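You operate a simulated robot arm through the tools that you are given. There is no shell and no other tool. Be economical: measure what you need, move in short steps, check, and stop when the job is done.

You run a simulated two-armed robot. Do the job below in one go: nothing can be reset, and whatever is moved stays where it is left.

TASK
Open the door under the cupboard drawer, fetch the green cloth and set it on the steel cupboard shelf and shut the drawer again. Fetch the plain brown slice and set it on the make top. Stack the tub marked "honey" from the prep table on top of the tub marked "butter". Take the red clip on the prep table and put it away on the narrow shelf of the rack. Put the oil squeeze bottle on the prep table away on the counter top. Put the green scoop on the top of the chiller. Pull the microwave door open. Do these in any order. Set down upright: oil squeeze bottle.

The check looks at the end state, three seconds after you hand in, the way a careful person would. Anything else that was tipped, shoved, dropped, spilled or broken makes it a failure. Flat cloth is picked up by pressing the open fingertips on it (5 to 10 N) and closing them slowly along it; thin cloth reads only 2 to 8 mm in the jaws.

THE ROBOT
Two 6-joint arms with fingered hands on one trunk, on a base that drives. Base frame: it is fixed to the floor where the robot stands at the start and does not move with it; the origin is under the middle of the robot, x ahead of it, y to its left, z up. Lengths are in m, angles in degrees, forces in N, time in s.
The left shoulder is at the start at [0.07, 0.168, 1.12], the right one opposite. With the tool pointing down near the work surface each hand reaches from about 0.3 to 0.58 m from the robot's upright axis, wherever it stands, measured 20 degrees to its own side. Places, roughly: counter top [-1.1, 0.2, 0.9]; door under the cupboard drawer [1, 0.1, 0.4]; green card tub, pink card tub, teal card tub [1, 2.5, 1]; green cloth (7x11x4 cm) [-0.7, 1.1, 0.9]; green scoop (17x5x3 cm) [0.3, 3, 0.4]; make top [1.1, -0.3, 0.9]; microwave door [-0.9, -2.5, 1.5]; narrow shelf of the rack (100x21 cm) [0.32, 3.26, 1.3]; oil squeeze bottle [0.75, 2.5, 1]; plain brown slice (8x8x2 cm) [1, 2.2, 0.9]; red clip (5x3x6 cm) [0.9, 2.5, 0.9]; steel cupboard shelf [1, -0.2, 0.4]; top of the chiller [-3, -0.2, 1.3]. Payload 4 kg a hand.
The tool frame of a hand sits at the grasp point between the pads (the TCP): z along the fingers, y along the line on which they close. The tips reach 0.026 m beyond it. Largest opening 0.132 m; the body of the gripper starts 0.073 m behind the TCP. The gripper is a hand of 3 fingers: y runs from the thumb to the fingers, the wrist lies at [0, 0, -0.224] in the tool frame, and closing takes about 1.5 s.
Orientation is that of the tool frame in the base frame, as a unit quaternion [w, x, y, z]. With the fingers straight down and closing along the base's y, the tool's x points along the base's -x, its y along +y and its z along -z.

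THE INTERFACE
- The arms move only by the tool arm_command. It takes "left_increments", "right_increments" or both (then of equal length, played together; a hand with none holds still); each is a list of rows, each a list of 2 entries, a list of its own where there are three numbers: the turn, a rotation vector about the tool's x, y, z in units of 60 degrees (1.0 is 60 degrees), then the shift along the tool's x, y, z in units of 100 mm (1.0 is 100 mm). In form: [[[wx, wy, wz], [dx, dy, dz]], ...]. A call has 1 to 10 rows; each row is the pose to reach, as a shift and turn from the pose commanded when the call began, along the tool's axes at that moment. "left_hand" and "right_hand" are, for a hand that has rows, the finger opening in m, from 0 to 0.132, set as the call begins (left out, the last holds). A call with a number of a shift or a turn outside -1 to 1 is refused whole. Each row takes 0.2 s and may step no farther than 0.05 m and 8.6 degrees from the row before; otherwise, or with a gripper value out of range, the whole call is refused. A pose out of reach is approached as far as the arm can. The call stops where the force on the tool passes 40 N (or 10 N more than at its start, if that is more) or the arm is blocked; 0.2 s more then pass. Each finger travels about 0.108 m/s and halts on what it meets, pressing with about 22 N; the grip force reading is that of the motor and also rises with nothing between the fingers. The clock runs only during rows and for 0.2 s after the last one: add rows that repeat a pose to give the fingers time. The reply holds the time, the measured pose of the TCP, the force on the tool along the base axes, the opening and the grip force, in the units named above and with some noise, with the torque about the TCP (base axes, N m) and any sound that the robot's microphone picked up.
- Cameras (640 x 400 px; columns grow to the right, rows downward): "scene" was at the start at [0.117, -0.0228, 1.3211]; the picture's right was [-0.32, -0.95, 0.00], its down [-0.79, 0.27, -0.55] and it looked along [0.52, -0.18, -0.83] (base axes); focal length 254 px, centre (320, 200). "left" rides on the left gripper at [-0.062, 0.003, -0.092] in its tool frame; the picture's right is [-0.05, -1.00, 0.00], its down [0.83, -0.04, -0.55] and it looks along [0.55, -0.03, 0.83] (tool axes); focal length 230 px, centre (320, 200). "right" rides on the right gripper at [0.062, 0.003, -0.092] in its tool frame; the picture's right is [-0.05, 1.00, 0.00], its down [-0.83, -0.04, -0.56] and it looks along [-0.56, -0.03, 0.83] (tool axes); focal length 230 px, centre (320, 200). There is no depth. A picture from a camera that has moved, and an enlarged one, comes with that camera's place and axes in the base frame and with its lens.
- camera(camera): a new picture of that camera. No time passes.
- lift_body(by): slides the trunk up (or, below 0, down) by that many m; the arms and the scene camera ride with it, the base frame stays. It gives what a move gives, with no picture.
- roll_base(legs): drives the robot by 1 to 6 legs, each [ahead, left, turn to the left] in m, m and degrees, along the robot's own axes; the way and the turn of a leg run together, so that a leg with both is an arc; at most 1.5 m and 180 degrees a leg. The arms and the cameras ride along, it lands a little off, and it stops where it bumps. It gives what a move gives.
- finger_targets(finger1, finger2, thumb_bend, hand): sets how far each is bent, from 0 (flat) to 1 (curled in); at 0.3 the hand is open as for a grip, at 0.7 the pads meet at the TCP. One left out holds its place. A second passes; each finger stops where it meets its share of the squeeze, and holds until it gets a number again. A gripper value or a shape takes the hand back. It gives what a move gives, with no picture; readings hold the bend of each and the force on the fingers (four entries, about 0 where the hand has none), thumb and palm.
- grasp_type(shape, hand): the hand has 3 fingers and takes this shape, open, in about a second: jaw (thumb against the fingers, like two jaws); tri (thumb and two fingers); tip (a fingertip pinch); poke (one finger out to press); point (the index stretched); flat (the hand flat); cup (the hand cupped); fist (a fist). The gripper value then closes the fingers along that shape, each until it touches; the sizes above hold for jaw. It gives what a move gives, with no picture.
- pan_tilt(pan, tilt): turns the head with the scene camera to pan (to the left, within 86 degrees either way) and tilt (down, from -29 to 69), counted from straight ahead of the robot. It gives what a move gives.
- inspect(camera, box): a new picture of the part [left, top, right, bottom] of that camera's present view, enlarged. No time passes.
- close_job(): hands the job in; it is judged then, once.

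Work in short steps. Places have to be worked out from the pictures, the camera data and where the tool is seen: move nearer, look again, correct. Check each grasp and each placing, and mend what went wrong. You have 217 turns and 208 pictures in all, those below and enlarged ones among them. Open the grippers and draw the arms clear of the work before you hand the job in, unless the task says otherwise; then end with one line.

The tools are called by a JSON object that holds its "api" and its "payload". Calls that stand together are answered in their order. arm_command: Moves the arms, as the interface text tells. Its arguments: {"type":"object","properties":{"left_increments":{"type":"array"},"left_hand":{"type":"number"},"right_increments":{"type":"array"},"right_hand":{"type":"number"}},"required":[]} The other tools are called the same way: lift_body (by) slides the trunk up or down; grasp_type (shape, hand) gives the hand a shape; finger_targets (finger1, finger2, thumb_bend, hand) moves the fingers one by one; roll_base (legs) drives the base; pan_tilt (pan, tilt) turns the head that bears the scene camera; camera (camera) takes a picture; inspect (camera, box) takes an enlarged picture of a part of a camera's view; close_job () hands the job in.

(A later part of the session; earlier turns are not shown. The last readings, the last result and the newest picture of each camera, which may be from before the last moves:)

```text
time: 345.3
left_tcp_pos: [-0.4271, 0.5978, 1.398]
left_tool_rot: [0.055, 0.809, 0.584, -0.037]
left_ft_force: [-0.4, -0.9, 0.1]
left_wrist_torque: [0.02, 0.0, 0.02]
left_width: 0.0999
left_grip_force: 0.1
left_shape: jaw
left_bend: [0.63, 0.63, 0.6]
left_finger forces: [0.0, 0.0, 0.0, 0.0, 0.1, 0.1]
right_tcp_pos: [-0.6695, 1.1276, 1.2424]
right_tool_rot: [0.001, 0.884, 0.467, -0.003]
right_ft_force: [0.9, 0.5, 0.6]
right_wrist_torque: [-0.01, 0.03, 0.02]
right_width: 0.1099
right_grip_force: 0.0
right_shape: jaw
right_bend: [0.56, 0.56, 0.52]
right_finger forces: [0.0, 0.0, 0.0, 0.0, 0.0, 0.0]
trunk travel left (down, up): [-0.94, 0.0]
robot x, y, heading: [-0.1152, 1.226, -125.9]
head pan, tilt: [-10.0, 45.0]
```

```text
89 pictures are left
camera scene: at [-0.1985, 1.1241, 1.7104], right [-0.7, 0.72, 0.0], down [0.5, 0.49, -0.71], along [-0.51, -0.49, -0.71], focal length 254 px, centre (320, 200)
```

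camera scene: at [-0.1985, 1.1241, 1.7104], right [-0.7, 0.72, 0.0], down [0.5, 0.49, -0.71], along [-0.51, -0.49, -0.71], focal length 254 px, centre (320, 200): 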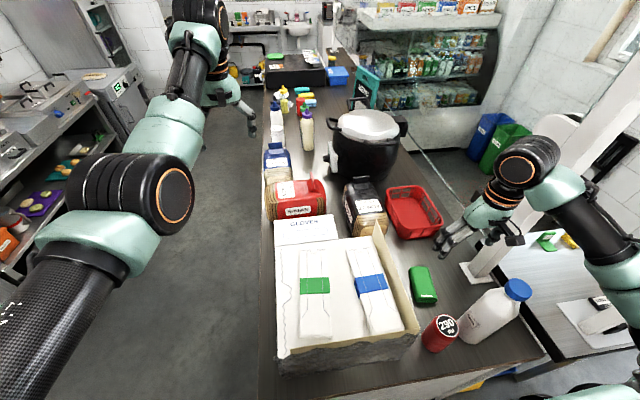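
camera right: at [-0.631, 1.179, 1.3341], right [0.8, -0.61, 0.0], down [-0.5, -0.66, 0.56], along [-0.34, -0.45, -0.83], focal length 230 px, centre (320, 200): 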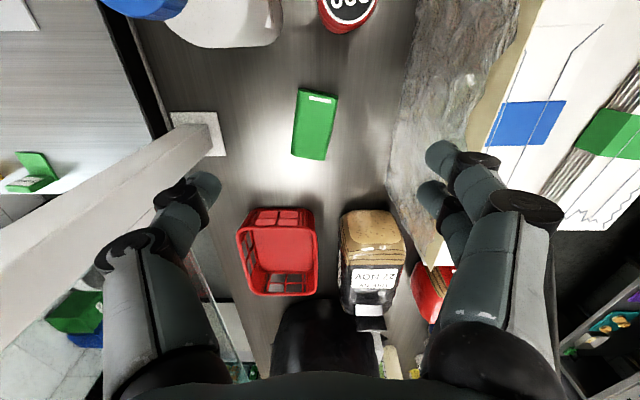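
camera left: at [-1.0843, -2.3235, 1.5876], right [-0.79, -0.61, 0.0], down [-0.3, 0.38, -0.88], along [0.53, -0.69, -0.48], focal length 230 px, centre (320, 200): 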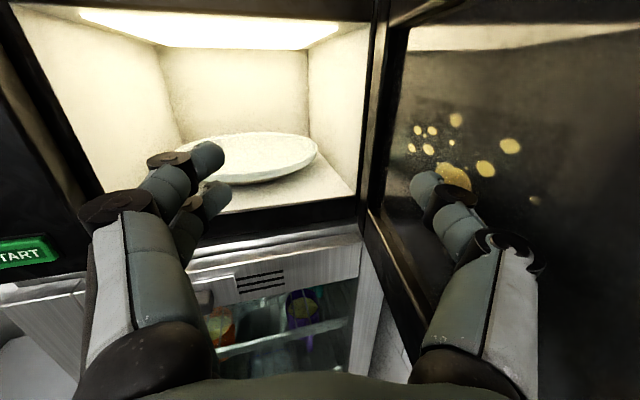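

Cloth centre ≈(-0.704, 1.097). I shift over it and descend with the arm (keeps the arm straight, clear of the milk bottle), checking midway.

{"api": "arm_command", "payload": {"right_increments": [[[0, 0, 0], [-0.22, -0.06, 0.0]], [[0, 0, 0], [-0.45, -0.11, 0.2]], [[0, 0, 0], [-0.45, -0.11, 0.5]], [[0, 0, 0], [-0.45, -0.11, 0.8]], [[0, 0, 0], [-0.45, -0.11, 1.0]]]}}

{"api": "arm_command", "payload": {"right_increments": [[[0, 0, 0], [0, 0, 0.3]], [[0, 0, 0], [0, 0, 0.6]], [[0, 0, 0], [0, 0, 0.9]]]}}

{"api": "camera", "payload": {"camera": "right"}}

{"api": "camera", "payload": {"camera": "scene"}}

```text
time: 346.5
left_tcp_pos: [-0.4314, 0.6017, 1.3994]
left_tool_rot: [0.057, 0.81, 0.583, -0.035]
left_ft_force: [0.9, -0.1, 0.3]
left_wrist_torque: [-0.02, -0.01, -0.01]
left_width: 0.0999
left_grip_force: 0.0
left_shape: jaw
left_bend: [0.63, 0.63, 0.6]
left_finger forces: [0.0, 0.1, 0.1, 0.0, 0.0, 0.0]
right_tcp_pos: [-0.7079, 1.0999, 1.1392]
right_tool_rot: [0.004, 0.884, 0.468, -0.003]
right_ft_force: [-0.3, 0.0, -0.2]
right_wrist_torque: [-0.02, 0.03, 0.01]
right_width: 0.1095
right_grip_force: 0.0
right_shape: jaw
right_bend: [0.56, 0.56, 0.52]
right_finger forces: [0.0, 0.1, 0.0, 0.0, 0.1, 0.0]
right hand out of reach, approached as far as the arm can: row 1, 2, 3
trunk travel left (down, up): [-0.94, 0.0]
robot x, y, heading: [-0.1169, 1.2282, -125.8]
head pan, tilt: [-10.0, 45.0]
```

```text
time: 347.3
left_tcp_pos: [-0.4328, 0.6019, 1.3988]
left_tool_rot: [0.057, 0.81, 0.583, -0.037]
left_ft_force: [-0.1, 0.7, -0.6]
left_wrist_torque: [-0.03, 0.01, -0.02]
left_width: 0.0999
left_grip_force: 0.0
left_shape: jaw
left_bend: [0.63, 0.63, 0.6]
left_finger forces: [0.0, 0.1, 0.0, 0.0, 0.0, 0.1]
right_tcp_pos: [-0.7083, 1.0989, 1.049]
right_tool_rot: [0.003, 0.885, 0.467, -0.004]
right_ft_force: [-0.4, 0.5, -0.1]
right_wrist_torque: [0.0, 0.01, 0.04]
right_width: 0.1094
right_grip_force: 0.0
right_shape: jaw
right_bend: [0.56, 0.56, 0.52]
right_finger forces: [0.0, 0.0, 0.0, 0.0, 0.0, 0.1]
trunk travel left (down, up): [-0.94, 0.0]
robot x, y, heading: [-0.1157, 1.2227, -126.0]
head pan, tilt: [-10.0, 45.0]
```

```text
88 pictures are left
camera right: at [-0.6706, 1.1493, 1.1417], right [0.8, -0.61, 0.0], down [-0.5, -0.66, 0.56], along [-0.34, -0.45, -0.83], focal length 230 px, centre (320, 200)
```

right: 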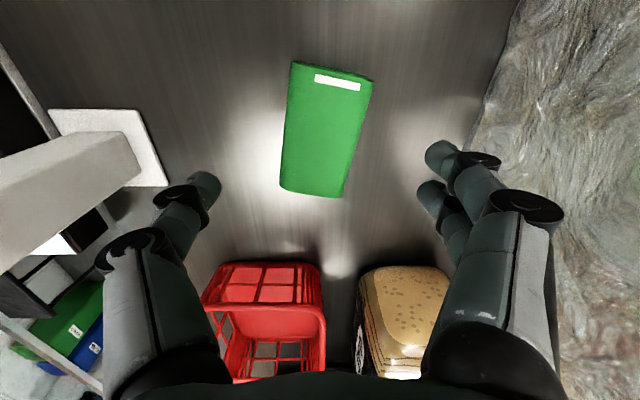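

```text
87 pictures are left
camera scene: at [-0.2043, 1.1285, 1.7103], right [-0.7, 0.72, 0.0], down [0.51, 0.49, -0.71], along [-0.51, -0.49, -0.71], focal length 254 px, centre (320, 200)
```

scene: 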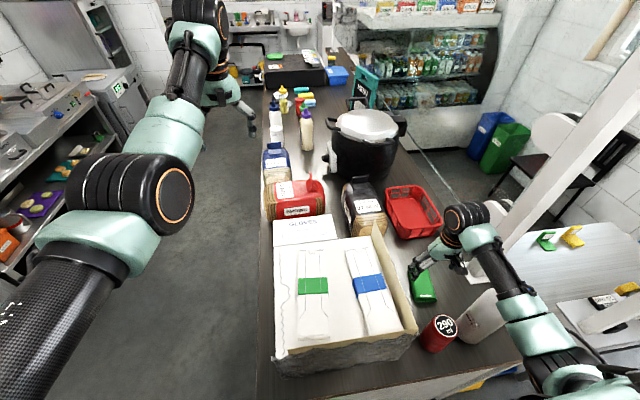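

Well aligned; cloth is yawed ≈9°. I rotate to match and descend ~10 cm to put the tips just above the counter.

{"api": "arm_command", "payload": {"right_increments": [[[0, 0, 0.08], [0, 0.02, 0.2]], [[0, 0, 0.16], [0, 0.02, 0.45]], [[0, 0, 0.16], [0, 0.02, 0.7]], [[0, 0, 0.16], [0, 0.02, 0.96]]]}}

{"api": "camera", "payload": {"camera": "right"}}

```text
time: 348.3
left_tcp_pos: [-0.4342, 0.6017, 1.4003]
left_tool_rot: [0.057, 0.81, 0.583, -0.036]
left_ft_force: [0.3, 0.0, -0.5]
left_wrist_torque: [0.04, 0.0, 0.01]
left_width: 0.0997
left_grip_force: 0.0
left_shape: jaw
left_bend: [0.63, 0.63, 0.6]
left_finger forces: [0.0, 0.0, 0.1, 0.0, 0.0, 0.0]
right_tcp_pos: [-0.708, 1.0991, 0.9539]
right_tool_rot: [0.004, 0.92, 0.391, -0.004]
right_ft_force: [-0.3, 0.5, 0.2]
right_wrist_torque: [0.03, -0.02, -0.04]
right_width: 0.1101
right_grip_force: 0.0
right_shape: jaw
right_bend: [0.56, 0.56, 0.52]
right_finger forces: [0.0, 0.0, 0.1, 0.0, 0.0, 0.1]
trunk travel left (down, up): [-0.94, 0.0]
robot x, y, heading: [-0.1205, 1.2281, -126.0]
head pan, tilt: [-10.0, 45.0]
```

```text
86 pictures are left
camera right: at [-0.661, 1.1423, 1.0457], right [0.68, -0.73, 0.01], down [-0.61, -0.56, 0.56], along [-0.41, -0.39, -0.83], focal length 230 px, centre (320, 200)
```

right: 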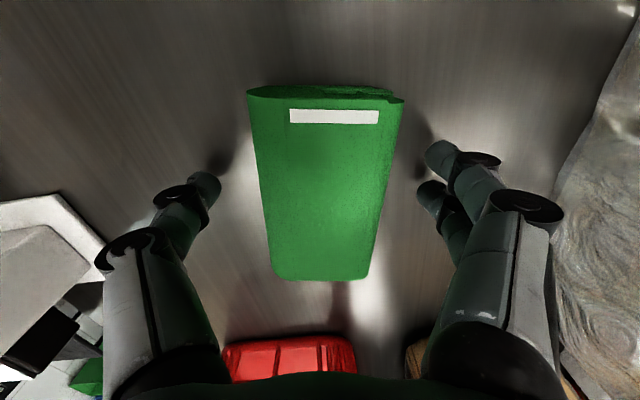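

Jaws straddle the cloth. I close and lift a little.

{"api": "arm_command", "payload": {"right_increments": [[[0, 0, 0], [0, 0, 0.03]], [[0, 0, 0], [0, 0, 0.03]], [[0, 0, 0], [0, 0, 0.03]], [[0, 0, 0], [0, 0, 0.03]], [[0, 0, 0], [0, 0, 0.03]], [[0, 0, 0], [0, 0, 0.03]], [[0, 0, 0], [0, 0, -0.2]], [[0, 0, 0], [0, 0, -0.5]]], "right_hand": 0.02}}

{"api": "camera", "payload": {"camera": "right"}}

```text
time: 350.1
left_tcp_pos: [-0.4334, 0.603, 1.3996]
left_tool_rot: [0.057, 0.81, 0.582, -0.036]
left_ft_force: [0.2, 0.1, -0.4]
left_wrist_torque: [0.01, 0.0, -0.01]
left_width: 0.0999
left_grip_force: 0.1
left_shape: jaw
left_bend: [0.63, 0.63, 0.6]
left_finger forces: [0.0, 0.0, 0.1, 0.1, 0.0, 0.0]
right_tcp_pos: [-0.7085, 1.0993, 1.0026]
right_tool_rot: [0.004, 0.92, 0.392, -0.002]
right_ft_force: [-0.1, -0.8, 0.0]
right_wrist_torque: [0.0, 0.01, 0.02]
right_width: 0.0599
right_grip_force: 22.3
right_shape: jaw
right_bend: [0.73, 0.73, 0.7]
right_finger forces: [10.0, 9.8, 0.0, 0.0, 19.9, 0.1]
trunk travel left (down, up): [-0.94, 0.0]
robot x, y, heading: [-0.113, 1.2295, -126.0]
head pan, tilt: [-10.0, 45.0]
```

```text
85 pictures are left
camera right: at [-0.6628, 1.1421, 1.0952], right [0.68, -0.73, 0.01], down [-0.61, -0.56, 0.56], along [-0.41, -0.39, -0.83], focal length 230 px, centre (320, 200)
```

right: 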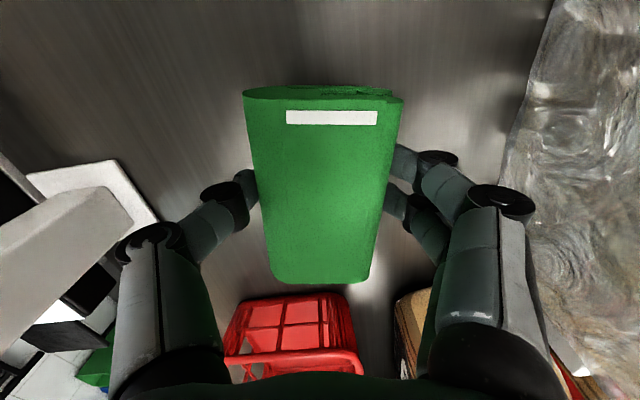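

Cloth held (60 mm). I rise straight up, then retrace: left over the box, back away from the counter.

{"api": "arm_command", "payload": {"right_increments": [[[0, 0, 0], [0, 0, -0.25]], [[0, 0, 0], [0, 0, -0.5]], [[0, 0, 0], [0, 0, -0.75]], [[0, 0, 0], [0, 0, -1.0]]]}}

{"api": "arm_command", "payload": {"right_increments": [[[0, 0, 0], [0, 0, -0.25]], [[0, 0, 0], [0, 0, -0.5]], [[0, 0, 0], [0, 0, -0.75]], [[0, 0, 0], [0.2, 0, -1.0]], [[0, 0, 0], [0.3, 0, -1.0]]]}}

{"api": "roll_base", "payload": {"legs": [[0, 0.12, 0], [-0.45, 0, 0]]}}

{"api": "camera", "payload": {"camera": "scene"}}

```text
time: 351.1
left_tcp_pos: [-0.433, 0.6021, 1.399]
left_tool_rot: [0.057, 0.81, 0.583, -0.037]
left_ft_force: [-1.1, -0.3, -0.5]
left_wrist_torque: [-0.01, 0.0, -0.02]
left_width: 0.1001
left_grip_force: 0.0
left_shape: jaw
left_bend: [0.63, 0.63, 0.6]
left_finger forces: [0.0, 0.0, 0.0, 0.0, 0.1, 0.0]
right_tcp_pos: [-0.7061, 1.099, 1.1045]
right_tool_rot: [0.005, 0.92, 0.392, -0.002]
right_ft_force: [1.3, -0.1, -0.9]
right_wrist_torque: [0.01, 0.02, 0.0]
right_width: 0.0603
right_grip_force: 22.3
right_shape: jaw
right_bend: [0.73, 0.73, 0.7]
right_finger forces: [10.0, 9.9, 0.1, 0.0, 19.9, 0.1]
trunk travel left (down, up): [-0.94, 0.0]
robot x, y, heading: [-0.1166, 1.2283, -125.7]
head pan, tilt: [-10.0, 45.0]
```

```text
time: 352.3
left_tcp_pos: [-0.4316, 0.6024, 1.3993]
left_tool_rot: [0.057, 0.81, 0.583, -0.037]
left_ft_force: [0.2, 0.1, -0.5]
left_wrist_torque: [-0.02, 0.01, -0.02]
left_width: 0.0997
left_grip_force: 0.0
left_shape: jaw
left_bend: [0.63, 0.63, 0.6]
left_finger forces: [0.1, 0.0, 0.1, 0.0, 0.1, 0.0]
right_tcp_pos: [-0.6856, 1.1228, 1.2038]
right_tool_rot: [0.005, 0.92, 0.391, -0.003]
right_ft_force: [-0.5, 0.2, -0.4]
right_wrist_torque: [0.01, 0.01, 0.0]
right_width: 0.06
right_grip_force: 22.1
right_shape: jaw
right_bend: [0.73, 0.73, 0.7]
right_finger forces: [9.9, 9.9, 0.0, 0.0, 20.0, 0.0]
right hand out of reach, approached as far as the arm can: row 3, 4
trunk travel left (down, up): [-0.94, 0.0]
robot x, y, heading: [-0.117, 1.2287, -125.8]
head pan, tilt: [-10.0, 45.0]
```

```text
time: 355.8
left_tcp_pos: [-0.0755, 0.8914, 1.3985]
left_tool_rot: [0.058, 0.81, 0.583, -0.035]
left_ft_force: [-0.8, -0.4, 0.1]
left_wrist_torque: [0.02, 0.0, -0.02]
left_width: 0.1
left_grip_force: 0.0
left_shape: jaw
left_bend: [0.63, 0.63, 0.6]
left_finger forces: [0.0, 0.0, 0.0, 0.1, 0.0, 0.0]
right_tcp_pos: [-0.3293, 1.4101, 1.2031]
right_tool_rot: [0.005, 0.92, 0.392, -0.002]
right_ft_force: [-0.9, 0.0, -0.8]
right_wrist_torque: [-0.01, -0.04, -0.03]
right_width: 0.0601
right_grip_force: 22.5
right_shape: jaw
right_bend: [0.73, 0.73, 0.7]
right_finger forces: [10.0, 10.0, 0.1, 0.0, 19.9, 0.0]
trunk travel left (down, up): [-0.94, 0.0]
robot x, y, heading: [0.2399, 1.5192, -125.9]
head pan, tilt: [-10.0, 45.0]
```

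```text
84 pictures are left
camera scene: at [0.1522, 1.4166, 1.71], right [-0.7, 0.72, 0.0], down [0.51, 0.49, -0.71], along [-0.51, -0.49, -0.71], focal length 254 px, centre (320, 200)
```

scene: 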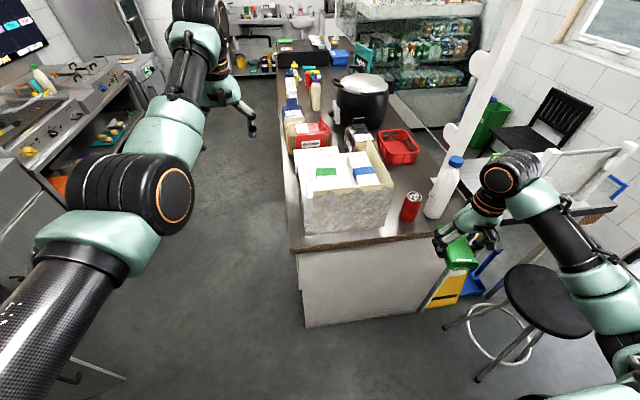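

Cloth secured, nothing disturbed. Now turn to the prep table for the brown slice (left hand).

{"api": "roll_base", "payload": {"legs": [[0, 0, 178], [0, -0.33, 0], [0.2, 0, 0]]}}

{"api": "pan_tilt", "payload": {"pan": 0, "tilt": 45}}

{"api": "camera", "payload": {"camera": "scene"}}

{"api": "camera", "payload": {"camera": "left"}}

```text
time: 366.4
left_tcp_pos: [0.9828, 2.0507, 1.4018]
left_tool_rot: [0.04, -0.549, 0.833, 0.057]
left_ft_force: [-0.6, -1.1, -0.3]
left_wrist_torque: [0.04, -0.03, 0.0]
left_width: 0.0998
left_grip_force: 0.0
left_shape: jaw
left_bend: [0.63, 0.63, 0.6]
left_finger forces: [0.0, 0.1, 0.0, 0.0, 0.1, 0.0]
right_tcp_pos: [1.1932, 1.5124, 1.2058]
right_tool_rot: [0.004, -0.353, 0.936, 0.006]
right_ft_force: [-0.2, 0.1, -0.6]
right_wrist_torque: [0.03, 0.0, 0.04]
right_width: 0.0594
right_grip_force: 21.9
right_shape: jaw
right_bend: [0.73, 0.73, 0.7]
right_finger forces: [9.9, 9.8, 0.0, 0.0, 19.6, 0.0]
trunk travel left (down, up): [-0.94, 0.0]
robot x, y, heading: [0.618, 1.4579, 49.5]
head pan, tilt: [-10.0, 45.0]
```

```text
time: 367.1
left_tcp_pos: [0.9851, 2.0544, 1.4003]
left_tool_rot: [0.039, -0.549, 0.833, 0.056]
left_ft_force: [0.0, -0.1, -0.1]
left_wrist_torque: [0.04, 0.0, 0.04]
left_width: 0.0999
left_grip_force: 0.2
left_shape: jaw
left_bend: [0.63, 0.63, 0.6]
left_finger forces: [0.0, 0.0, 0.0, 0.0, 0.0, 0.0]
right_tcp_pos: [1.1938, 1.5147, 1.2042]
right_tool_rot: [0.004, -0.354, 0.935, 0.005]
right_ft_force: [-0.4, 0.1, -0.6]
right_wrist_torque: [-0.01, -0.01, -0.03]
right_width: 0.0596
right_grip_force: 22.1
right_shape: jaw
right_bend: [0.73, 0.73, 0.7]
right_finger forces: [10.0, 9.8, 0.1, 0.0, 19.6, 0.0]
trunk travel left (down, up): [-0.94, 0.0]
robot x, y, heading: [0.6181, 1.4594, 49.2]
head pan, tilt: [0.0, 45.0]
```

```text
83 pictures are left
camera scene: at [0.7036, 1.5571, 1.7105], right [0.76, -0.65, 0.0], down [-0.46, -0.54, -0.71], along [0.46, 0.54, -0.71], focal length 254 px, centre (320, 200)
```

scene: 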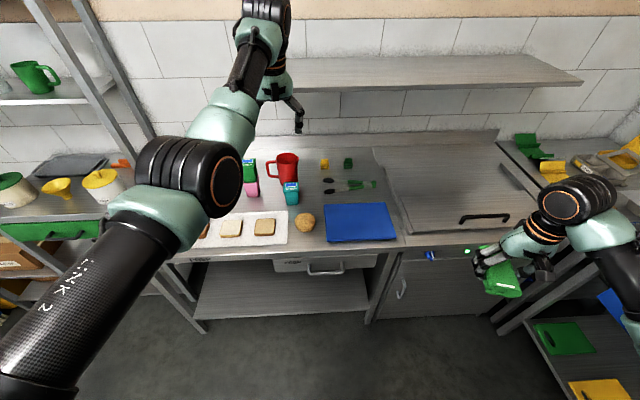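

```text
82 pictures are left
camera left: at [1.0051, 2.0978, 1.4986], right [0.94, -0.34, -0.04], down [-0.29, -0.85, 0.44], along [-0.19, -0.4, -0.9], focal length 230 px, centre (320, 200)
```

left: 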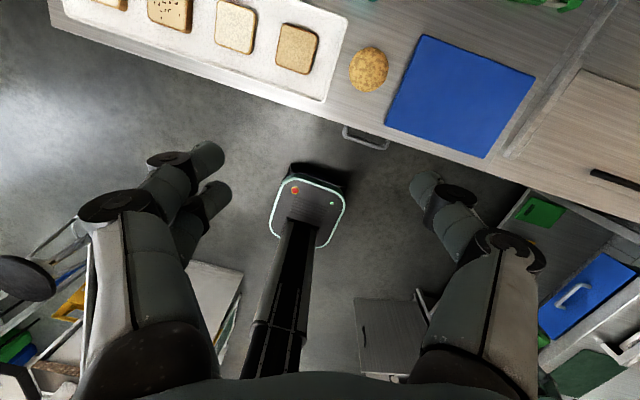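

Slice ≈(0.952, 2.18). I drive forward, straighten the left hand's yaw/tilt and bring it down/back over the slice.

{"api": "roll_base", "payload": {"legs": [[0.22, 0.07, 2.5]]}}

{"api": "arm_command", "payload": {"left_increments": [[[0.012, 0.03, 0.065], [0.25, 0, 0.25]], [[0.024, 0.06, 0.13], [0.5, 0, 0.5]], [[0.036, 0.09, 0.19], [0.75, 0, 0.75]], [[0.048, 0.121, 0.258], [1.0, 0, 1.0]]]}}

{"api": "lift_body", "payload": {"by": -0.12}}

{"api": "camera", "payload": {"camera": "left"}}

```text
time: 368.8
left_tcp_pos: [1.0417, 2.279, 1.4017]
left_tool_rot: [0.039, -0.568, 0.82, 0.057]
left_ft_force: [0.5, -0.7, -0.6]
left_wrist_torque: [0.03, -0.02, -0.01]
left_width: 0.1001
left_grip_force: 0.1
left_shape: jaw
left_bend: [0.63, 0.63, 0.6]
left_finger forces: [0.0, 0.0, 0.0, 0.1, 0.0, 0.0]
right_tcp_pos: [1.2759, 1.7504, 1.204]
right_tool_rot: [0.004, -0.374, 0.927, 0.007]
right_ft_force: [-0.4, -0.9, -0.3]
right_wrist_torque: [0.06, 0.0, -0.03]
right_width: 0.0597
right_grip_force: 22.2
right_shape: jaw
right_bend: [0.73, 0.73, 0.7]
right_finger forces: [9.9, 9.7, 0.1, 0.1, 19.6, 0.0]
trunk travel left (down, up): [-0.94, 0.0]
robot x, y, heading: [0.7026, 1.6662, 51.9]
head pan, tilt: [0.0, 45.0]
```

```text
time: 369.8
left_tcp_pos: [1.0449, 2.2326, 1.2732]
left_tool_rot: [-0.007, -0.453, 0.891, 0.005]
left_ft_force: [-0.7, 0.4, 1.2]
left_wrist_torque: [-0.03, 0.01, -0.01]
left_width: 0.0997
left_grip_force: 0.0
left_shape: jaw
left_bend: [0.63, 0.63, 0.6]
left_finger forces: [0.0, 0.0, 0.0, 0.0, 0.0, 0.1]
left hand out of reach, approached as far as the arm can: row 1, 2, 3, 4
right_tcp_pos: [1.2767, 1.7558, 1.2029]
right_tool_rot: [0.002, -0.375, 0.927, 0.004]
right_ft_force: [1.5, 0.6, -0.2]
right_wrist_torque: [-0.01, 0.02, -0.04]
right_width: 0.0598
right_grip_force: 21.8
right_shape: jaw
right_bend: [0.73, 0.73, 0.7]
right_finger forces: [9.9, 9.7, 0.0, 0.0, 19.6, 0.1]
trunk travel left (down, up): [-0.94, 0.0]
robot x, y, heading: [0.7083, 1.6716, 52.1]
head pan, tilt: [0.0, 45.0]
```

```text
time: 371.3
left_tcp_pos: [1.0442, 2.23, 1.1558]
left_tool_rot: [-0.008, -0.453, 0.891, 0.004]
left_ft_force: [0.1, 0.4, -0.2]
left_wrist_torque: [0.01, -0.01, 0.0]
left_width: 0.1
left_grip_force: 0.0
left_shape: jaw
left_bend: [0.63, 0.63, 0.6]
left_finger forces: [0.0, 0.0, 0.0, 0.0, 0.0, 0.0]
right_tcp_pos: [1.2764, 1.7546, 1.084]
right_tool_rot: [0.004, -0.375, 0.927, 0.005]
right_ft_force: [-0.2, -1.0, -0.4]
right_wrist_torque: [0.01, 0.01, 0.01]
right_width: 0.0599
right_grip_force: 22.0
right_shape: jaw
right_bend: [0.73, 0.73, 0.7]
right_finger forces: [9.8, 9.8, 0.0, 0.0, 19.6, 0.0]
trunk travel left (down, up): [-0.82, 0.12]
robot x, y, heading: [0.7031, 1.669, 52.0]
head pan, tilt: [0.0, 45.0]
```

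```text
81 pictures are left
camera left: at [1.0796, 2.2813, 1.2459], right [0.84, -0.55, -0.02], down [-0.44, -0.7, 0.56], along [-0.32, -0.46, -0.83], focal length 230 px, centre (320, 200)
```

left: 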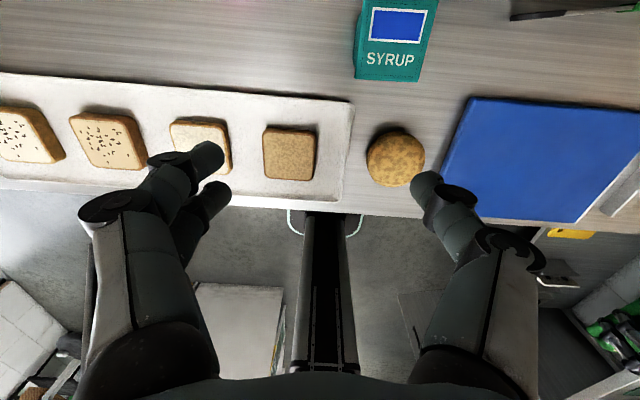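

Base back 7.5 cm and left 4 cm to centre over the slice, opening 0.10, then descend 10 cm and check.

{"api": "roll_base", "payload": {"legs": [[-0.075, 0.042, 0]]}}

{"api": "arm_command", "payload": {"left_increments": [[[0, 0, 0], [0, 0, 0.3]], [[0, 0, 0], [0, 0, 0.6]], [[0, 0, 0], [0, 0, 0.9]]]}}

{"api": "camera", "payload": {"camera": "left"}}

```text
time: 372.4
left_tcp_pos: [0.97, 2.1982, 1.152]
left_tool_rot: [-0.01, -0.454, 0.891, 0.004]
left_ft_force: [-0.8, -0.1, -0.1]
left_wrist_torque: [-0.04, 0.03, 0.04]
left_width: 0.0999
left_grip_force: 0.1
left_shape: jaw
left_bend: [0.63, 0.63, 0.6]
left_finger forces: [0.1, 0.0, 0.1, 0.1, 0.1, 0.1]
right_tcp_pos: [1.2025, 1.7234, 1.0817]
right_tool_rot: [0.001, -0.376, 0.927, 0.005]
right_ft_force: [0.3, 0.6, -1.0]
right_wrist_torque: [-0.01, 0.0, -0.02]
right_width: 0.0597
right_grip_force: 21.9
right_shape: jaw
right_bend: [0.73, 0.73, 0.7]
right_finger forces: [9.9, 9.9, 0.1, 0.0, 19.5, 0.0]
trunk travel left (down, up): [-0.82, 0.12]
robot x, y, heading: [0.6251, 1.6429, 52.5]
head pan, tilt: [0.0, 45.0]
```

```text
time: 373.2
left_tcp_pos: [0.9625, 2.1972, 1.0653]
left_tool_rot: [-0.007, -0.454, 0.891, 0.005]
left_ft_force: [-0.8, -0.9, -1.1]
left_wrist_torque: [0.01, 0.02, 0.01]
left_width: 0.0998
left_grip_force: 0.0
left_shape: jaw
left_bend: [0.63, 0.63, 0.6]
left_finger forces: [0.0, 0.0, 0.0, 0.1, 0.0, 0.0]
right_tcp_pos: [1.1974, 1.7212, 1.0848]
right_tool_rot: [0.003, -0.376, 0.927, 0.005]
right_ft_force: [0.1, -0.2, -0.9]
right_wrist_torque: [-0.01, 0.02, 0.02]
right_width: 0.0598
right_grip_force: 22.2
right_shape: jaw
right_bend: [0.73, 0.73, 0.7]
right_finger forces: [9.9, 9.7, 0.1, 0.1, 19.6, 0.0]
trunk travel left (down, up): [-0.82, 0.12]
robot x, y, heading: [0.6262, 1.6337, 52.4]
head pan, tilt: [0.0, 45.0]
```

```text
80 pictures are left
camera left: at [0.9983, 2.2484, 1.1567], right [0.84, -0.55, -0.02], down [-0.44, -0.7, 0.56], along [-0.32, -0.46, -0.83], focal length 230 px, centre (320, 200)
```

left: 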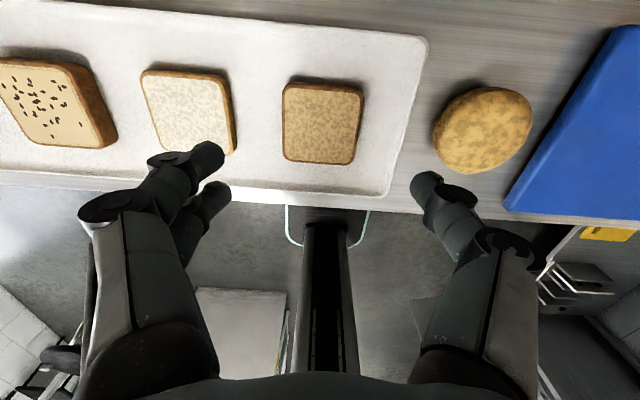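

Slice exactly under the jaws. I narrow to 0.095 and descend, feeling for the tray.

{"api": "arm_command", "payload": {"left_increments": [[[0, 0, 0.04], [0.02, 0, 0.3]], [[0, 0, 0.06], [0.02, 0, 0.6]], [[0, 0, 0.06], [0.02, 0, 0.9]], [[0, 0, 0.06], [0.02, 0, 1.0]]], "left_hand": 0.096}}

{"api": "arm_command", "payload": {"left_increments": [[[0, 0, 0], [0, 0, 0.06]], [[0, 0, 0], [0, 0, 0.12]], [[0, 0, 0], [0, 0, 0.18]]]}}

{"api": "camera", "payload": {"camera": "left"}}

```text
time: 374.2
left_tcp_pos: [0.9602, 2.1954, 0.9629]
left_tool_rot: [-0.008, -0.426, 0.905, 0.005]
left_ft_force: [0.2, -0.1, -0.7]
left_wrist_torque: [-0.01, 0.02, 0.0]
left_width: 0.0958
left_grip_force: 0.0
left_shape: jaw
left_bend: [0.65, 0.65, 0.62]
left_finger forces: [0.1, 0.0, 0.1, 0.1, 0.0, 0.1]
right_tcp_pos: [1.1991, 1.7211, 1.0827]
right_tool_rot: [0.003, -0.375, 0.927, 0.004]
right_ft_force: [0.2, 0.4, -0.9]
right_wrist_torque: [-0.01, 0.0, 0.0]
right_width: 0.0599
right_grip_force: 22.0
right_shape: jaw
right_bend: [0.73, 0.73, 0.7]
right_finger forces: [9.9, 9.8, 0.1, 0.1, 19.6, 0.0]
trunk travel left (down, up): [-0.82, 0.12]
robot x, y, heading: [0.629, 1.6367, 52.2]
head pan, tilt: [0.0, 45.0]
```

```text
time: 375.0
left_tcp_pos: [0.9609, 2.1948, 0.9459]
left_tool_rot: [-0.008, -0.426, 0.905, 0.004]
left_ft_force: [-0.9, 0.1, -0.3]
left_wrist_torque: [0.02, 0.01, 0.03]
left_width: 0.0966
left_grip_force: 0.0
left_shape: jaw
left_bend: [0.65, 0.65, 0.62]
left_finger forces: [0.1, 0.1, 0.0, 0.0, 0.1, 0.0]
right_tcp_pos: [1.2, 1.7224, 1.0839]
right_tool_rot: [0.003, -0.376, 0.927, 0.005]
right_ft_force: [-0.1, -0.2, -0.8]
right_wrist_torque: [-0.01, 0.0, -0.01]
right_width: 0.0596
right_grip_force: 21.9
right_shape: jaw
right_bend: [0.73, 0.73, 0.7]
right_finger forces: [9.9, 9.8, 0.0, 0.0, 19.6, 0.1]
trunk travel left (down, up): [-0.82, 0.12]
robot x, y, heading: [0.6248, 1.6389, 52.3]
head pan, tilt: [0.0, 45.0]
```

```text
79 pictures are left
camera left: at [0.999, 2.2449, 1.0371], right [0.8, -0.6, -0.02], down [-0.49, -0.67, 0.56], along [-0.35, -0.44, -0.83], focal length 230 px, centre (320, 200)
```

left: 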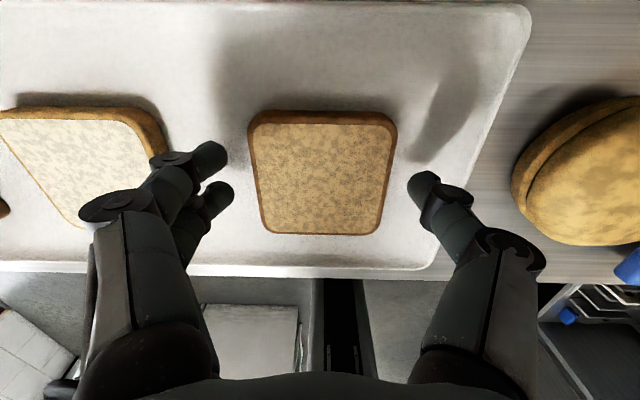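

{"api": "arm_command", "payload": {"left_increments": [[[0, 0, 0], [0, 0, 0.04]], [[0, 0, 0], [0, 0, 0.08]], [[0, 0, 0], [0, 0, 0.1]]]}}

{"api": "arm_command", "payload": {"left_increments": [[[0, 0, 0], [0, 0, 0]], [[0, 0, 0], [0, 0, 0]], [[0, 0, 0], [0, 0, 0]], [[0, 0, 0], [0, 0, 0]], [[0, 0, 0], [0, 0, 0]], [[0, 0, 0], [0, 0, -0.2]], [[0, 0, 0], [0, 0, -0.5]]], "left_hand": 0.05}}

{"api": "camera", "payload": {"camera": "left"}}

```text
time: 375.8
left_tcp_pos: [0.9617, 2.1962, 0.937]
left_tool_rot: [-0.01, -0.426, 0.905, 0.004]
left_ft_force: [0.6, 0.3, -0.9]
left_wrist_torque: [0.0, 0.01, 0.04]
left_width: 0.0964
left_grip_force: 0.0
left_shape: jaw
left_bend: [0.65, 0.65, 0.62]
left_finger forces: [0.1, 0.0, 0.1, 0.0, 0.0, 0.0]
right_tcp_pos: [1.1989, 1.7213, 1.0841]
right_tool_rot: [0.003, -0.376, 0.927, 0.005]
right_ft_force: [-0.4, 0.8, -0.1]
right_wrist_torque: [-0.01, 0.01, -0.02]
right_width: 0.0598
right_grip_force: 21.4
right_shape: jaw
right_bend: [0.73, 0.73, 0.7]
right_finger forces: [9.9, 9.8, 0.0, 0.0, 19.7, 0.0]
trunk travel left (down, up): [-0.82, 0.12]
robot x, y, heading: [0.6263, 1.6373, 52.0]
head pan, tilt: [0.0, 45.0]
```

```text
time: 377.4
left_tcp_pos: [0.9606, 2.1949, 0.9846]
left_tool_rot: [-0.009, -0.425, 0.905, 0.005]
left_ft_force: [0.1, -0.6, 0.3]
left_wrist_torque: [0.0, 0.03, -0.02]
left_width: 0.074
left_grip_force: 22.3
left_shape: jaw
left_bend: [0.72, 0.72, 0.7]
left_finger forces: [9.6, 9.5, 0.0, 0.1, 19.6, 0.0]
right_tcp_pos: [1.1997, 1.7216, 1.0829]
right_tool_rot: [0.002, -0.375, 0.927, 0.005]
right_ft_force: [0.6, -0.1, -0.6]
right_wrist_torque: [0.06, -0.02, 0.0]
right_width: 0.0593
right_grip_force: 22.1
right_shape: jaw
right_bend: [0.73, 0.73, 0.7]
right_finger forces: [9.9, 9.7, 0.0, 0.0, 19.6, 0.0]
trunk travel left (down, up): [-0.82, 0.12]
robot x, y, heading: [0.6212, 1.6396, 52.0]
head pan, tilt: [0.0, 45.0]
```

```text
78 pictures are left
camera left: at [0.9988, 2.2439, 1.0761], right [0.8, -0.6, -0.02], down [-0.48, -0.67, 0.56], along [-0.35, -0.45, -0.82], focal length 230 px, centre (320, 200)
```

left: 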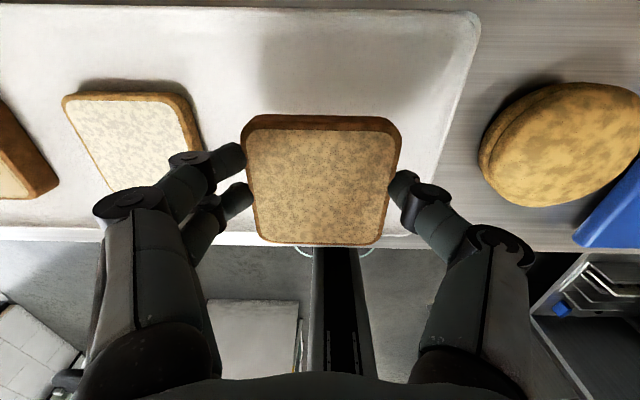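

Slice held flat. I lift, back away, turn to the cupboard and travel along the aisle to its right side.

{"api": "lift_body", "payload": {"by": 0.12}}

{"api": "roll_base", "payload": {"legs": [[-0.35, 0, 0], [0, 0, -87.5], [0, -0.85, 0], [0, -0.75, 0], [0.35, 0, 0]]}}

{"api": "pan_tilt", "payload": {"pan": 0, "tilt": 50}}

{"api": "camera", "payload": {"camera": "scene"}}

```text
time: 378.9
left_tcp_pos: [0.9614, 2.1963, 1.1046]
left_tool_rot: [-0.009, -0.426, 0.905, 0.005]
left_ft_force: [0.1, 0.1, -1.3]
left_wrist_torque: [0.03, 0.0, 0.04]
left_width: 0.074
left_grip_force: 22.0
left_shape: jaw
left_bend: [0.72, 0.72, 0.7]
left_finger forces: [9.6, 9.5, 0.0, 0.0, 19.5, 0.0]
right_tcp_pos: [1.1999, 1.7215, 1.2024]
right_tool_rot: [0.003, -0.375, 0.927, 0.005]
right_ft_force: [-0.2, -0.3, -0.7]
right_wrist_torque: [-0.02, -0.03, 0.0]
right_width: 0.0595
right_grip_force: 21.6
right_shape: jaw
right_bend: [0.73, 0.73, 0.7]
right_finger forces: [9.9, 9.8, 0.0, 0.0, 19.5, 0.0]
trunk travel left (down, up): [-0.94, 0.0]
robot x, y, heading: [0.6257, 1.6384, 52.1]
head pan, tilt: [0.0, 45.0]
```

```text
time: 394.6
left_tcp_pos: [0.3451, -0.4589, 1.1064]
left_tool_rot: [-0.002, 0.315, 0.949, 0.009]
left_ft_force: [-0.1, 0.5, 0.3]
left_wrist_torque: [0.02, -0.01, 0.01]
left_width: 0.0738
left_grip_force: 22.2
left_shape: jaw
left_bend: [0.72, 0.72, 0.7]
left_finger forces: [9.4, 9.4, 0.0, 0.0, 19.4, 0.0]
right_tcp_pos: [-0.1184, -0.7206, 1.2034]
right_tool_rot: [0.007, 0.367, 0.93, 0.002]
right_ft_force: [-1.0, -0.2, -0.3]
right_wrist_torque: [-0.01, 0.03, -0.01]
right_width: 0.0595
right_grip_force: 21.7
right_shape: jaw
right_bend: [0.73, 0.73, 0.7]
right_finger forces: [9.9, 9.7, 0.1, 0.0, 19.6, 0.1]
trunk travel left (down, up): [-0.94, 0.0]
robot x, y, heading: [-0.2274, -0.1544, -34.9]
head pan, tilt: [0.0, 45.0]
```

```text
time: 395.2
left_tcp_pos: [0.3465, -0.4588, 1.105]
left_tool_rot: [-0.003, 0.314, 0.949, 0.01]
left_ft_force: [0.3, -0.8, 0.3]
left_wrist_torque: [0.0, 0.02, 0.01]
left_width: 0.0741
left_grip_force: 22.0
left_shape: jaw
left_bend: [0.72, 0.72, 0.7]
left_finger forces: [9.4, 9.4, 0.0, 0.0, 19.4, 0.0]
right_tcp_pos: [-0.1148, -0.7208, 1.2029]
right_tool_rot: [0.005, 0.368, 0.93, 0.002]
right_ft_force: [0.1, 0.2, -1.1]
right_wrist_torque: [0.01, 0.01, -0.05]
right_width: 0.0591
right_grip_force: 22.3
right_shape: jaw
right_bend: [0.73, 0.73, 0.7]
right_finger forces: [9.9, 9.7, 0.0, 0.0, 19.5, 0.1]
trunk travel left (down, up): [-0.94, 0.0]
robot x, y, heading: [-0.2259, -0.1504, -35.0]
head pan, tilt: [0.0, 50.0]
```

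```text
77 pictures are left
camera scene: at [-0.1237, -0.2252, 1.7036], right [-0.57, -0.82, 0.0], down [-0.63, 0.44, -0.64], along [0.53, -0.37, -0.77], focal length 254 px, centre (320, 200)
```

scene: 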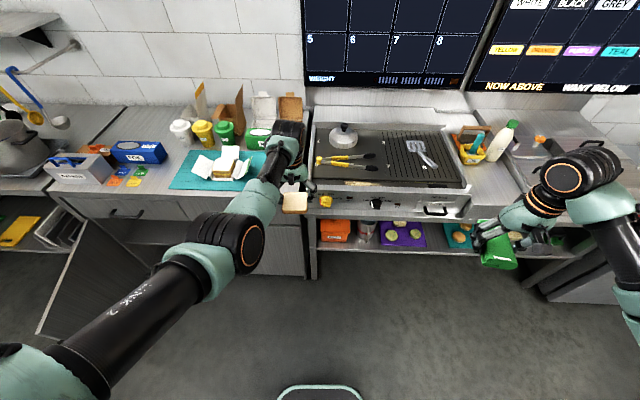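

The right strip of the make top (u≈-0.2…-0.03) is free; target n≈0.85, u≈-0.115. I drive forward 0.30, left 0.06 and check.

{"api": "roll_base", "payload": {"legs": [[0.3, 0.06, 0]]}}

{"api": "camera", "payload": {"camera": "left"}}

{"api": "camera", "payload": {"camera": "scene"}}

```text
time: 397.3
left_tcp_pos: [0.6237, -0.5769, 1.1057]
left_tool_rot: [-0.002, 0.313, 0.95, 0.009]
left_ft_force: [0.9, 1.2, -0.8]
left_wrist_torque: [-0.04, 0.0, 0.02]
left_width: 0.0738
left_grip_force: 22.5
left_shape: jaw
left_bend: [0.72, 0.72, 0.7]
left_finger forces: [9.3, 9.4, 0.1, 0.0, 19.5, 0.0]
right_tcp_pos: [0.1628, -0.8401, 1.2042]
right_tool_rot: [0.007, 0.365, 0.931, 0.002]
right_ft_force: [0.3, 0.1, 0.0]
right_wrist_torque: [-0.02, -0.01, -0.03]
right_width: 0.0592
right_grip_force: 21.7
right_shape: jaw
right_bend: [0.73, 0.73, 0.7]
right_finger forces: [9.9, 9.6, 0.0, 0.1, 19.5, 0.0]
trunk travel left (down, up): [-0.94, 0.0]
robot x, y, heading: [0.0505, -0.2752, -34.7]
head pan, tilt: [0.0, 50.0]
```

```text
76 pictures are left
camera left: at [0.6744, -0.6125, 1.1975], right [-0.55, -0.83, -0.02], down [-0.69, 0.45, 0.56], along [-0.46, 0.32, -0.83], focal length 230 px, centre (320, 200)
```

left: 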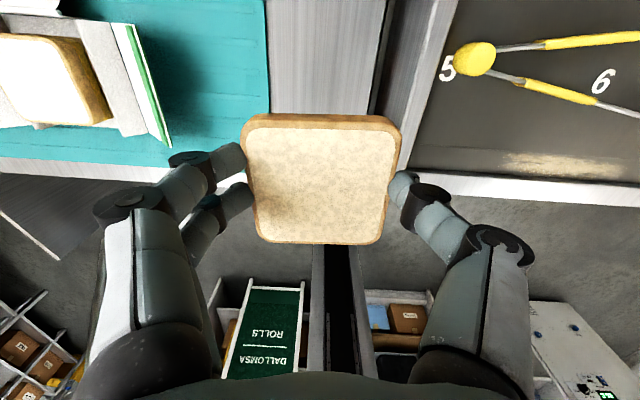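

```text
75 pictures are left
camera scene: at [0.152, -0.3453, 1.7037], right [-0.57, -0.82, 0.0], down [-0.63, 0.44, -0.64], along [0.53, -0.37, -0.76], focal length 254 px, centre (320, 200)
```

scene: 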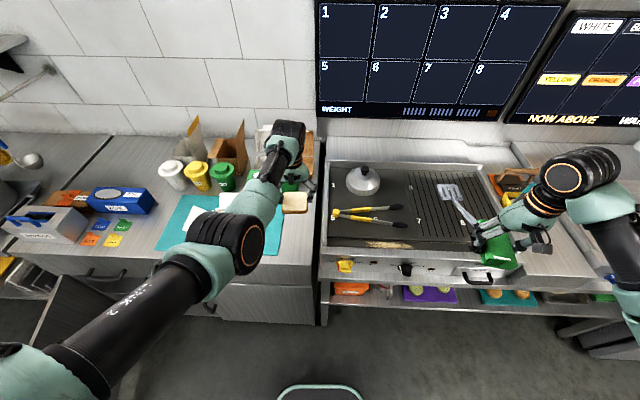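

The landing spot is centred in the strip. I lower the trunk 0.13, then creep down with the arm.

{"api": "lift_body", "payload": {"by": -0.13}}

{"api": "arm_command", "payload": {"left_increments": [[[0, 0, 0], [-0.05, 0, 0.1]], [[0, 0, 0], [-0.05, 0, 0.2]], [[0, 0, 0], [-0.05, 0, 0.25]]]}}

{"api": "camera", "payload": {"camera": "left"}}

```text
time: 398.9
left_tcp_pos: [0.6244, -0.578, 0.976]
left_tool_rot: [-0.003, 0.312, 0.95, 0.01]
left_ft_force: [-0.3, 0.0, -0.5]
left_wrist_torque: [0.0, -0.01, -0.02]
left_width: 0.0741
left_grip_force: 22.3
left_shape: jaw
left_bend: [0.72, 0.72, 0.7]
left_finger forces: [9.3, 9.4, 0.0, 0.0, 19.4, 0.0]
right_tcp_pos: [0.1663, -0.8404, 1.0732]
right_tool_rot: [0.005, 0.365, 0.931, 0.001]
right_ft_force: [-0.2, -0.1, -1.2]
right_wrist_torque: [-0.02, -0.01, 0.02]
right_width: 0.0594
right_grip_force: 22.5
right_shape: jaw
right_bend: [0.73, 0.73, 0.7]
right_finger forces: [9.7, 9.7, 0.0, 0.0, 19.4, 0.0]
trunk travel left (down, up): [-0.81, 0.13]
robot x, y, heading: [0.0525, -0.2772, -34.6]
head pan, tilt: [0.0, 50.0]
```

```text
time: 399.7
left_tcp_pos: [0.6295, -0.5802, 0.9499]
left_tool_rot: [-0.003, 0.313, 0.95, 0.009]
left_ft_force: [-0.4, -0.3, -0.7]
left_wrist_torque: [-0.02, 0.0, 0.0]
left_width: 0.0737
left_grip_force: 21.7
left_shape: jaw
left_bend: [0.72, 0.72, 0.7]
left_finger forces: [9.4, 9.3, 0.0, 0.1, 19.4, 0.1]
right_tcp_pos: [0.1648, -0.8403, 1.0733]
right_tool_rot: [0.005, 0.365, 0.931, 0.002]
right_ft_force: [-1.1, 0.1, -0.9]
right_wrist_torque: [0.01, -0.01, -0.02]
right_width: 0.0596
right_grip_force: 22.1
right_shape: jaw
right_bend: [0.73, 0.73, 0.7]
right_finger forces: [9.8, 9.7, 0.1, 0.0, 19.4, 0.0]
trunk travel left (down, up): [-0.81, 0.13]
robot x, y, heading: [0.0481, -0.2693, -34.9]
head pan, tilt: [0.0, 50.0]
```

```text
74 pictures are left
camera left: at [0.6808, -0.6163, 1.0413], right [-0.55, -0.83, -0.02], down [-0.69, 0.45, 0.56], along [-0.46, 0.32, -0.83], focal length 230 px, centre (320, 200)
```

left: 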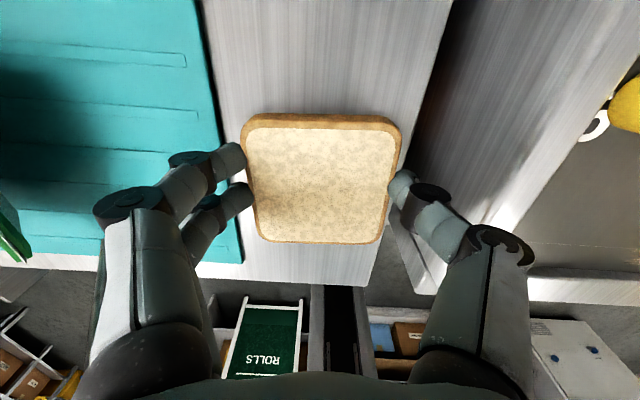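

Slice just above bare counter with margin all round. Creep down to contact.

{"api": "arm_command", "payload": {"left_increments": [[[0, 0, 0], [0, 0, 0.05]], [[0, 0, 0], [0, 0, 0.1]], [[0, 0, 0], [0, 0, 0.14]], [[0, 0, 0], [0, 0, 0.14]]]}}

```text
time: 400.7
left_tcp_pos: [0.6275, -0.5796, 0.936]
left_tool_rot: [-0.004, 0.313, 0.95, 0.009]
left_ft_force: [0.4, 1.0, -0.4]
left_wrist_torque: [-0.02, 0.02, 0.02]
left_width: 0.0738
left_grip_force: 22.2
left_shape: jaw
left_bend: [0.72, 0.72, 0.7]
left_finger forces: [9.5, 9.3, 0.0, 0.1, 19.3, 0.0]
right_tcp_pos: [0.1656, -0.8418, 1.0731]
right_tool_rot: [0.005, 0.365, 0.931, 0.002]
right_ft_force: [-0.2, -0.4, -0.4]
right_wrist_torque: [0.0, -0.01, 0.01]
right_width: 0.0595
right_grip_force: 21.6
right_shape: jaw
right_bend: [0.73, 0.73, 0.7]
right_finger forces: [9.8, 9.8, 0.0, 0.1, 19.6, 0.0]
trunk travel left (down, up): [-0.81, 0.13]
robot x, y, heading: [0.0509, -0.2737, -34.7]
head pan, tilt: [0.0, 50.0]
```

{"api": "arm_command", "payload": {"left_increments": [[[0, 0, 0], [0, 0, 0.03]], [[0, 0, 0], [0, 0, 0.06]], [[0, 0, 0], [0, 0, 0.09]], [[0, 0, 0], [0, 0, 0.09]]]}}

{"api": "camera", "payload": {"camera": "left"}}

```text
time: 401.7
left_tcp_pos: [0.6277, -0.5771, 0.9299]
left_tool_rot: [-0.002, 0.312, 0.95, 0.009]
left_ft_force: [3.3, -3.4, 10.8]
left_wrist_torque: [-0.03, -0.07, -0.01]
left_width: 0.0739
left_grip_force: 21.6
left_shape: jaw
left_bend: [0.72, 0.72, 0.7]
left_finger forces: [10.5, 11.3, 0.1, 0.0, 22.4, 0.0]
left hand out of reach, approached as far as the arm can: row 3, 4
right_tcp_pos: [0.1649, -0.8402, 1.0741]
right_tool_rot: [0.005, 0.365, 0.931, 0.002]
right_ft_force: [-0.4, -0.3, -0.6]
right_wrist_torque: [0.01, 0.0, 0.02]
right_width: 0.0595
right_grip_force: 21.7
right_shape: jaw
right_bend: [0.73, 0.73, 0.7]
right_finger forces: [9.8, 9.7, 0.0, 0.0, 19.6, 0.0]
trunk travel left (down, up): [-0.81, 0.13]
robot x, y, heading: [0.0532, -0.2697, -34.9]
head pan, tilt: [0.0, 50.0]
```

```text
73 pictures are left
camera left: at [0.679, -0.6137, 1.0212], right [-0.55, -0.83, -0.02], down [-0.7, 0.45, 0.56], along [-0.46, 0.32, -0.83], focal length 230 px, centre (320, 200)
```

left: 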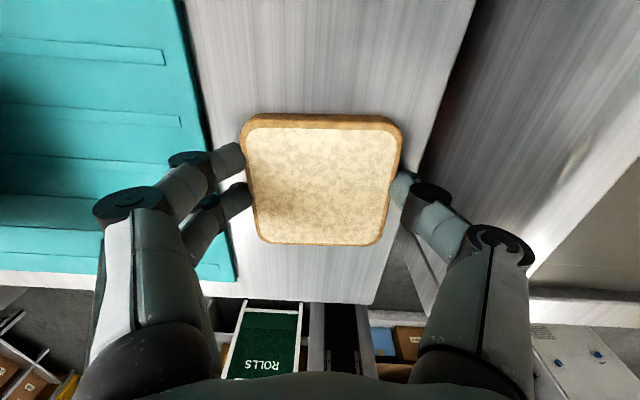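

Contact at 11 N. Release and rise.

{"api": "arm_command", "payload": {"left_increments": [[[0, 0, 0], [0, 0, -0.02]], [[0, 0, 0], [0, 0, -0.02]], [[0, 0, 0], [0, 0, -0.02]], [[0, 0, 0], [0, 0, -0.1]], [[0, 0, 0], [0, 0, -0.3]]], "left_hand": 0.095}}

{"api": "lift_body", "payload": {"by": 0.13}}

{"api": "camera", "payload": {"camera": "left"}}

```text
time: 402.9
left_tcp_pos: [0.632, -0.5839, 0.9553]
left_tool_rot: [-0.004, 0.313, 0.95, 0.01]
left_ft_force: [-0.3, 0.1, 0.2]
left_wrist_torque: [0.03, -0.01, 0.0]
left_width: 0.0945
left_grip_force: 0.1
left_shape: jaw
left_bend: [0.66, 0.66, 0.63]
left_finger forces: [0.1, 0.0, 0.0, 0.1, 0.0, 0.0]
left hand out of reach, approached as far as the arm can: row 5
right_tcp_pos: [0.1655, -0.8403, 1.0736]
right_tool_rot: [0.005, 0.364, 0.931, 0.002]
right_ft_force: [0.2, -0.8, -0.7]
right_wrist_torque: [0.06, 0.0, 0.01]
right_width: 0.0594
right_grip_force: 21.8
right_shape: jaw
right_bend: [0.73, 0.73, 0.7]
right_finger forces: [9.8, 9.7, 0.0, 0.0, 19.5, 0.0]
trunk travel left (down, up): [-0.81, 0.13]
robot x, y, heading: [0.0469, -0.2771, -34.7]
head pan, tilt: [0.0, 50.0]
```

```text
time: 404.4
left_tcp_pos: [0.6318, -0.5843, 1.0866]
left_tool_rot: [-0.004, 0.312, 0.95, 0.009]
left_ft_force: [0.7, -0.1, 0.7]
left_wrist_torque: [-0.01, 0.0, -0.01]
left_width: 0.0947
left_grip_force: 0.1
left_shape: jaw
left_bend: [0.66, 0.66, 0.63]
left_finger forces: [0.1, 0.0, 0.1, 0.0, 0.0, 0.1]
right_tcp_pos: [0.1657, -0.8409, 1.2027]
right_tool_rot: [0.006, 0.365, 0.931, 0.002]
right_ft_force: [0.1, 0.1, -0.6]
right_wrist_torque: [-0.03, 0.01, -0.03]
right_width: 0.0597
right_grip_force: 22.0
right_shape: jaw
right_bend: [0.73, 0.73, 0.7]
right_finger forces: [9.7, 9.7, 0.1, 0.0, 19.5, 0.0]
trunk travel left (down, up): [-0.94, 0.0]
robot x, y, heading: [0.0547, -0.2721, -34.8]
head pan, tilt: [0.0, 50.0]
```

```text
72 pictures are left
camera left: at [0.684, -0.62, 1.177], right [-0.55, -0.83, -0.02], down [-0.69, 0.45, 0.57], along [-0.46, 0.32, -0.82], focal length 230 px, centre (320, 200)
```

left: 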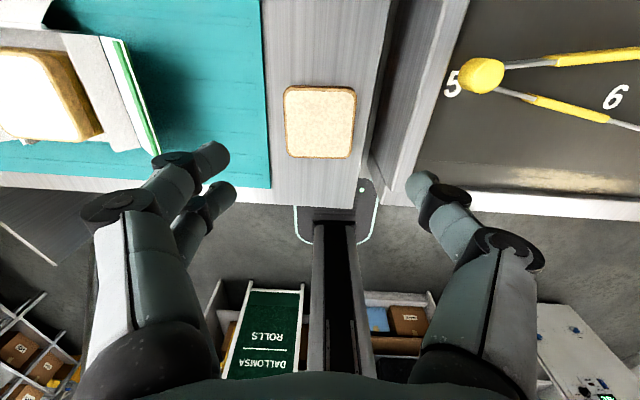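

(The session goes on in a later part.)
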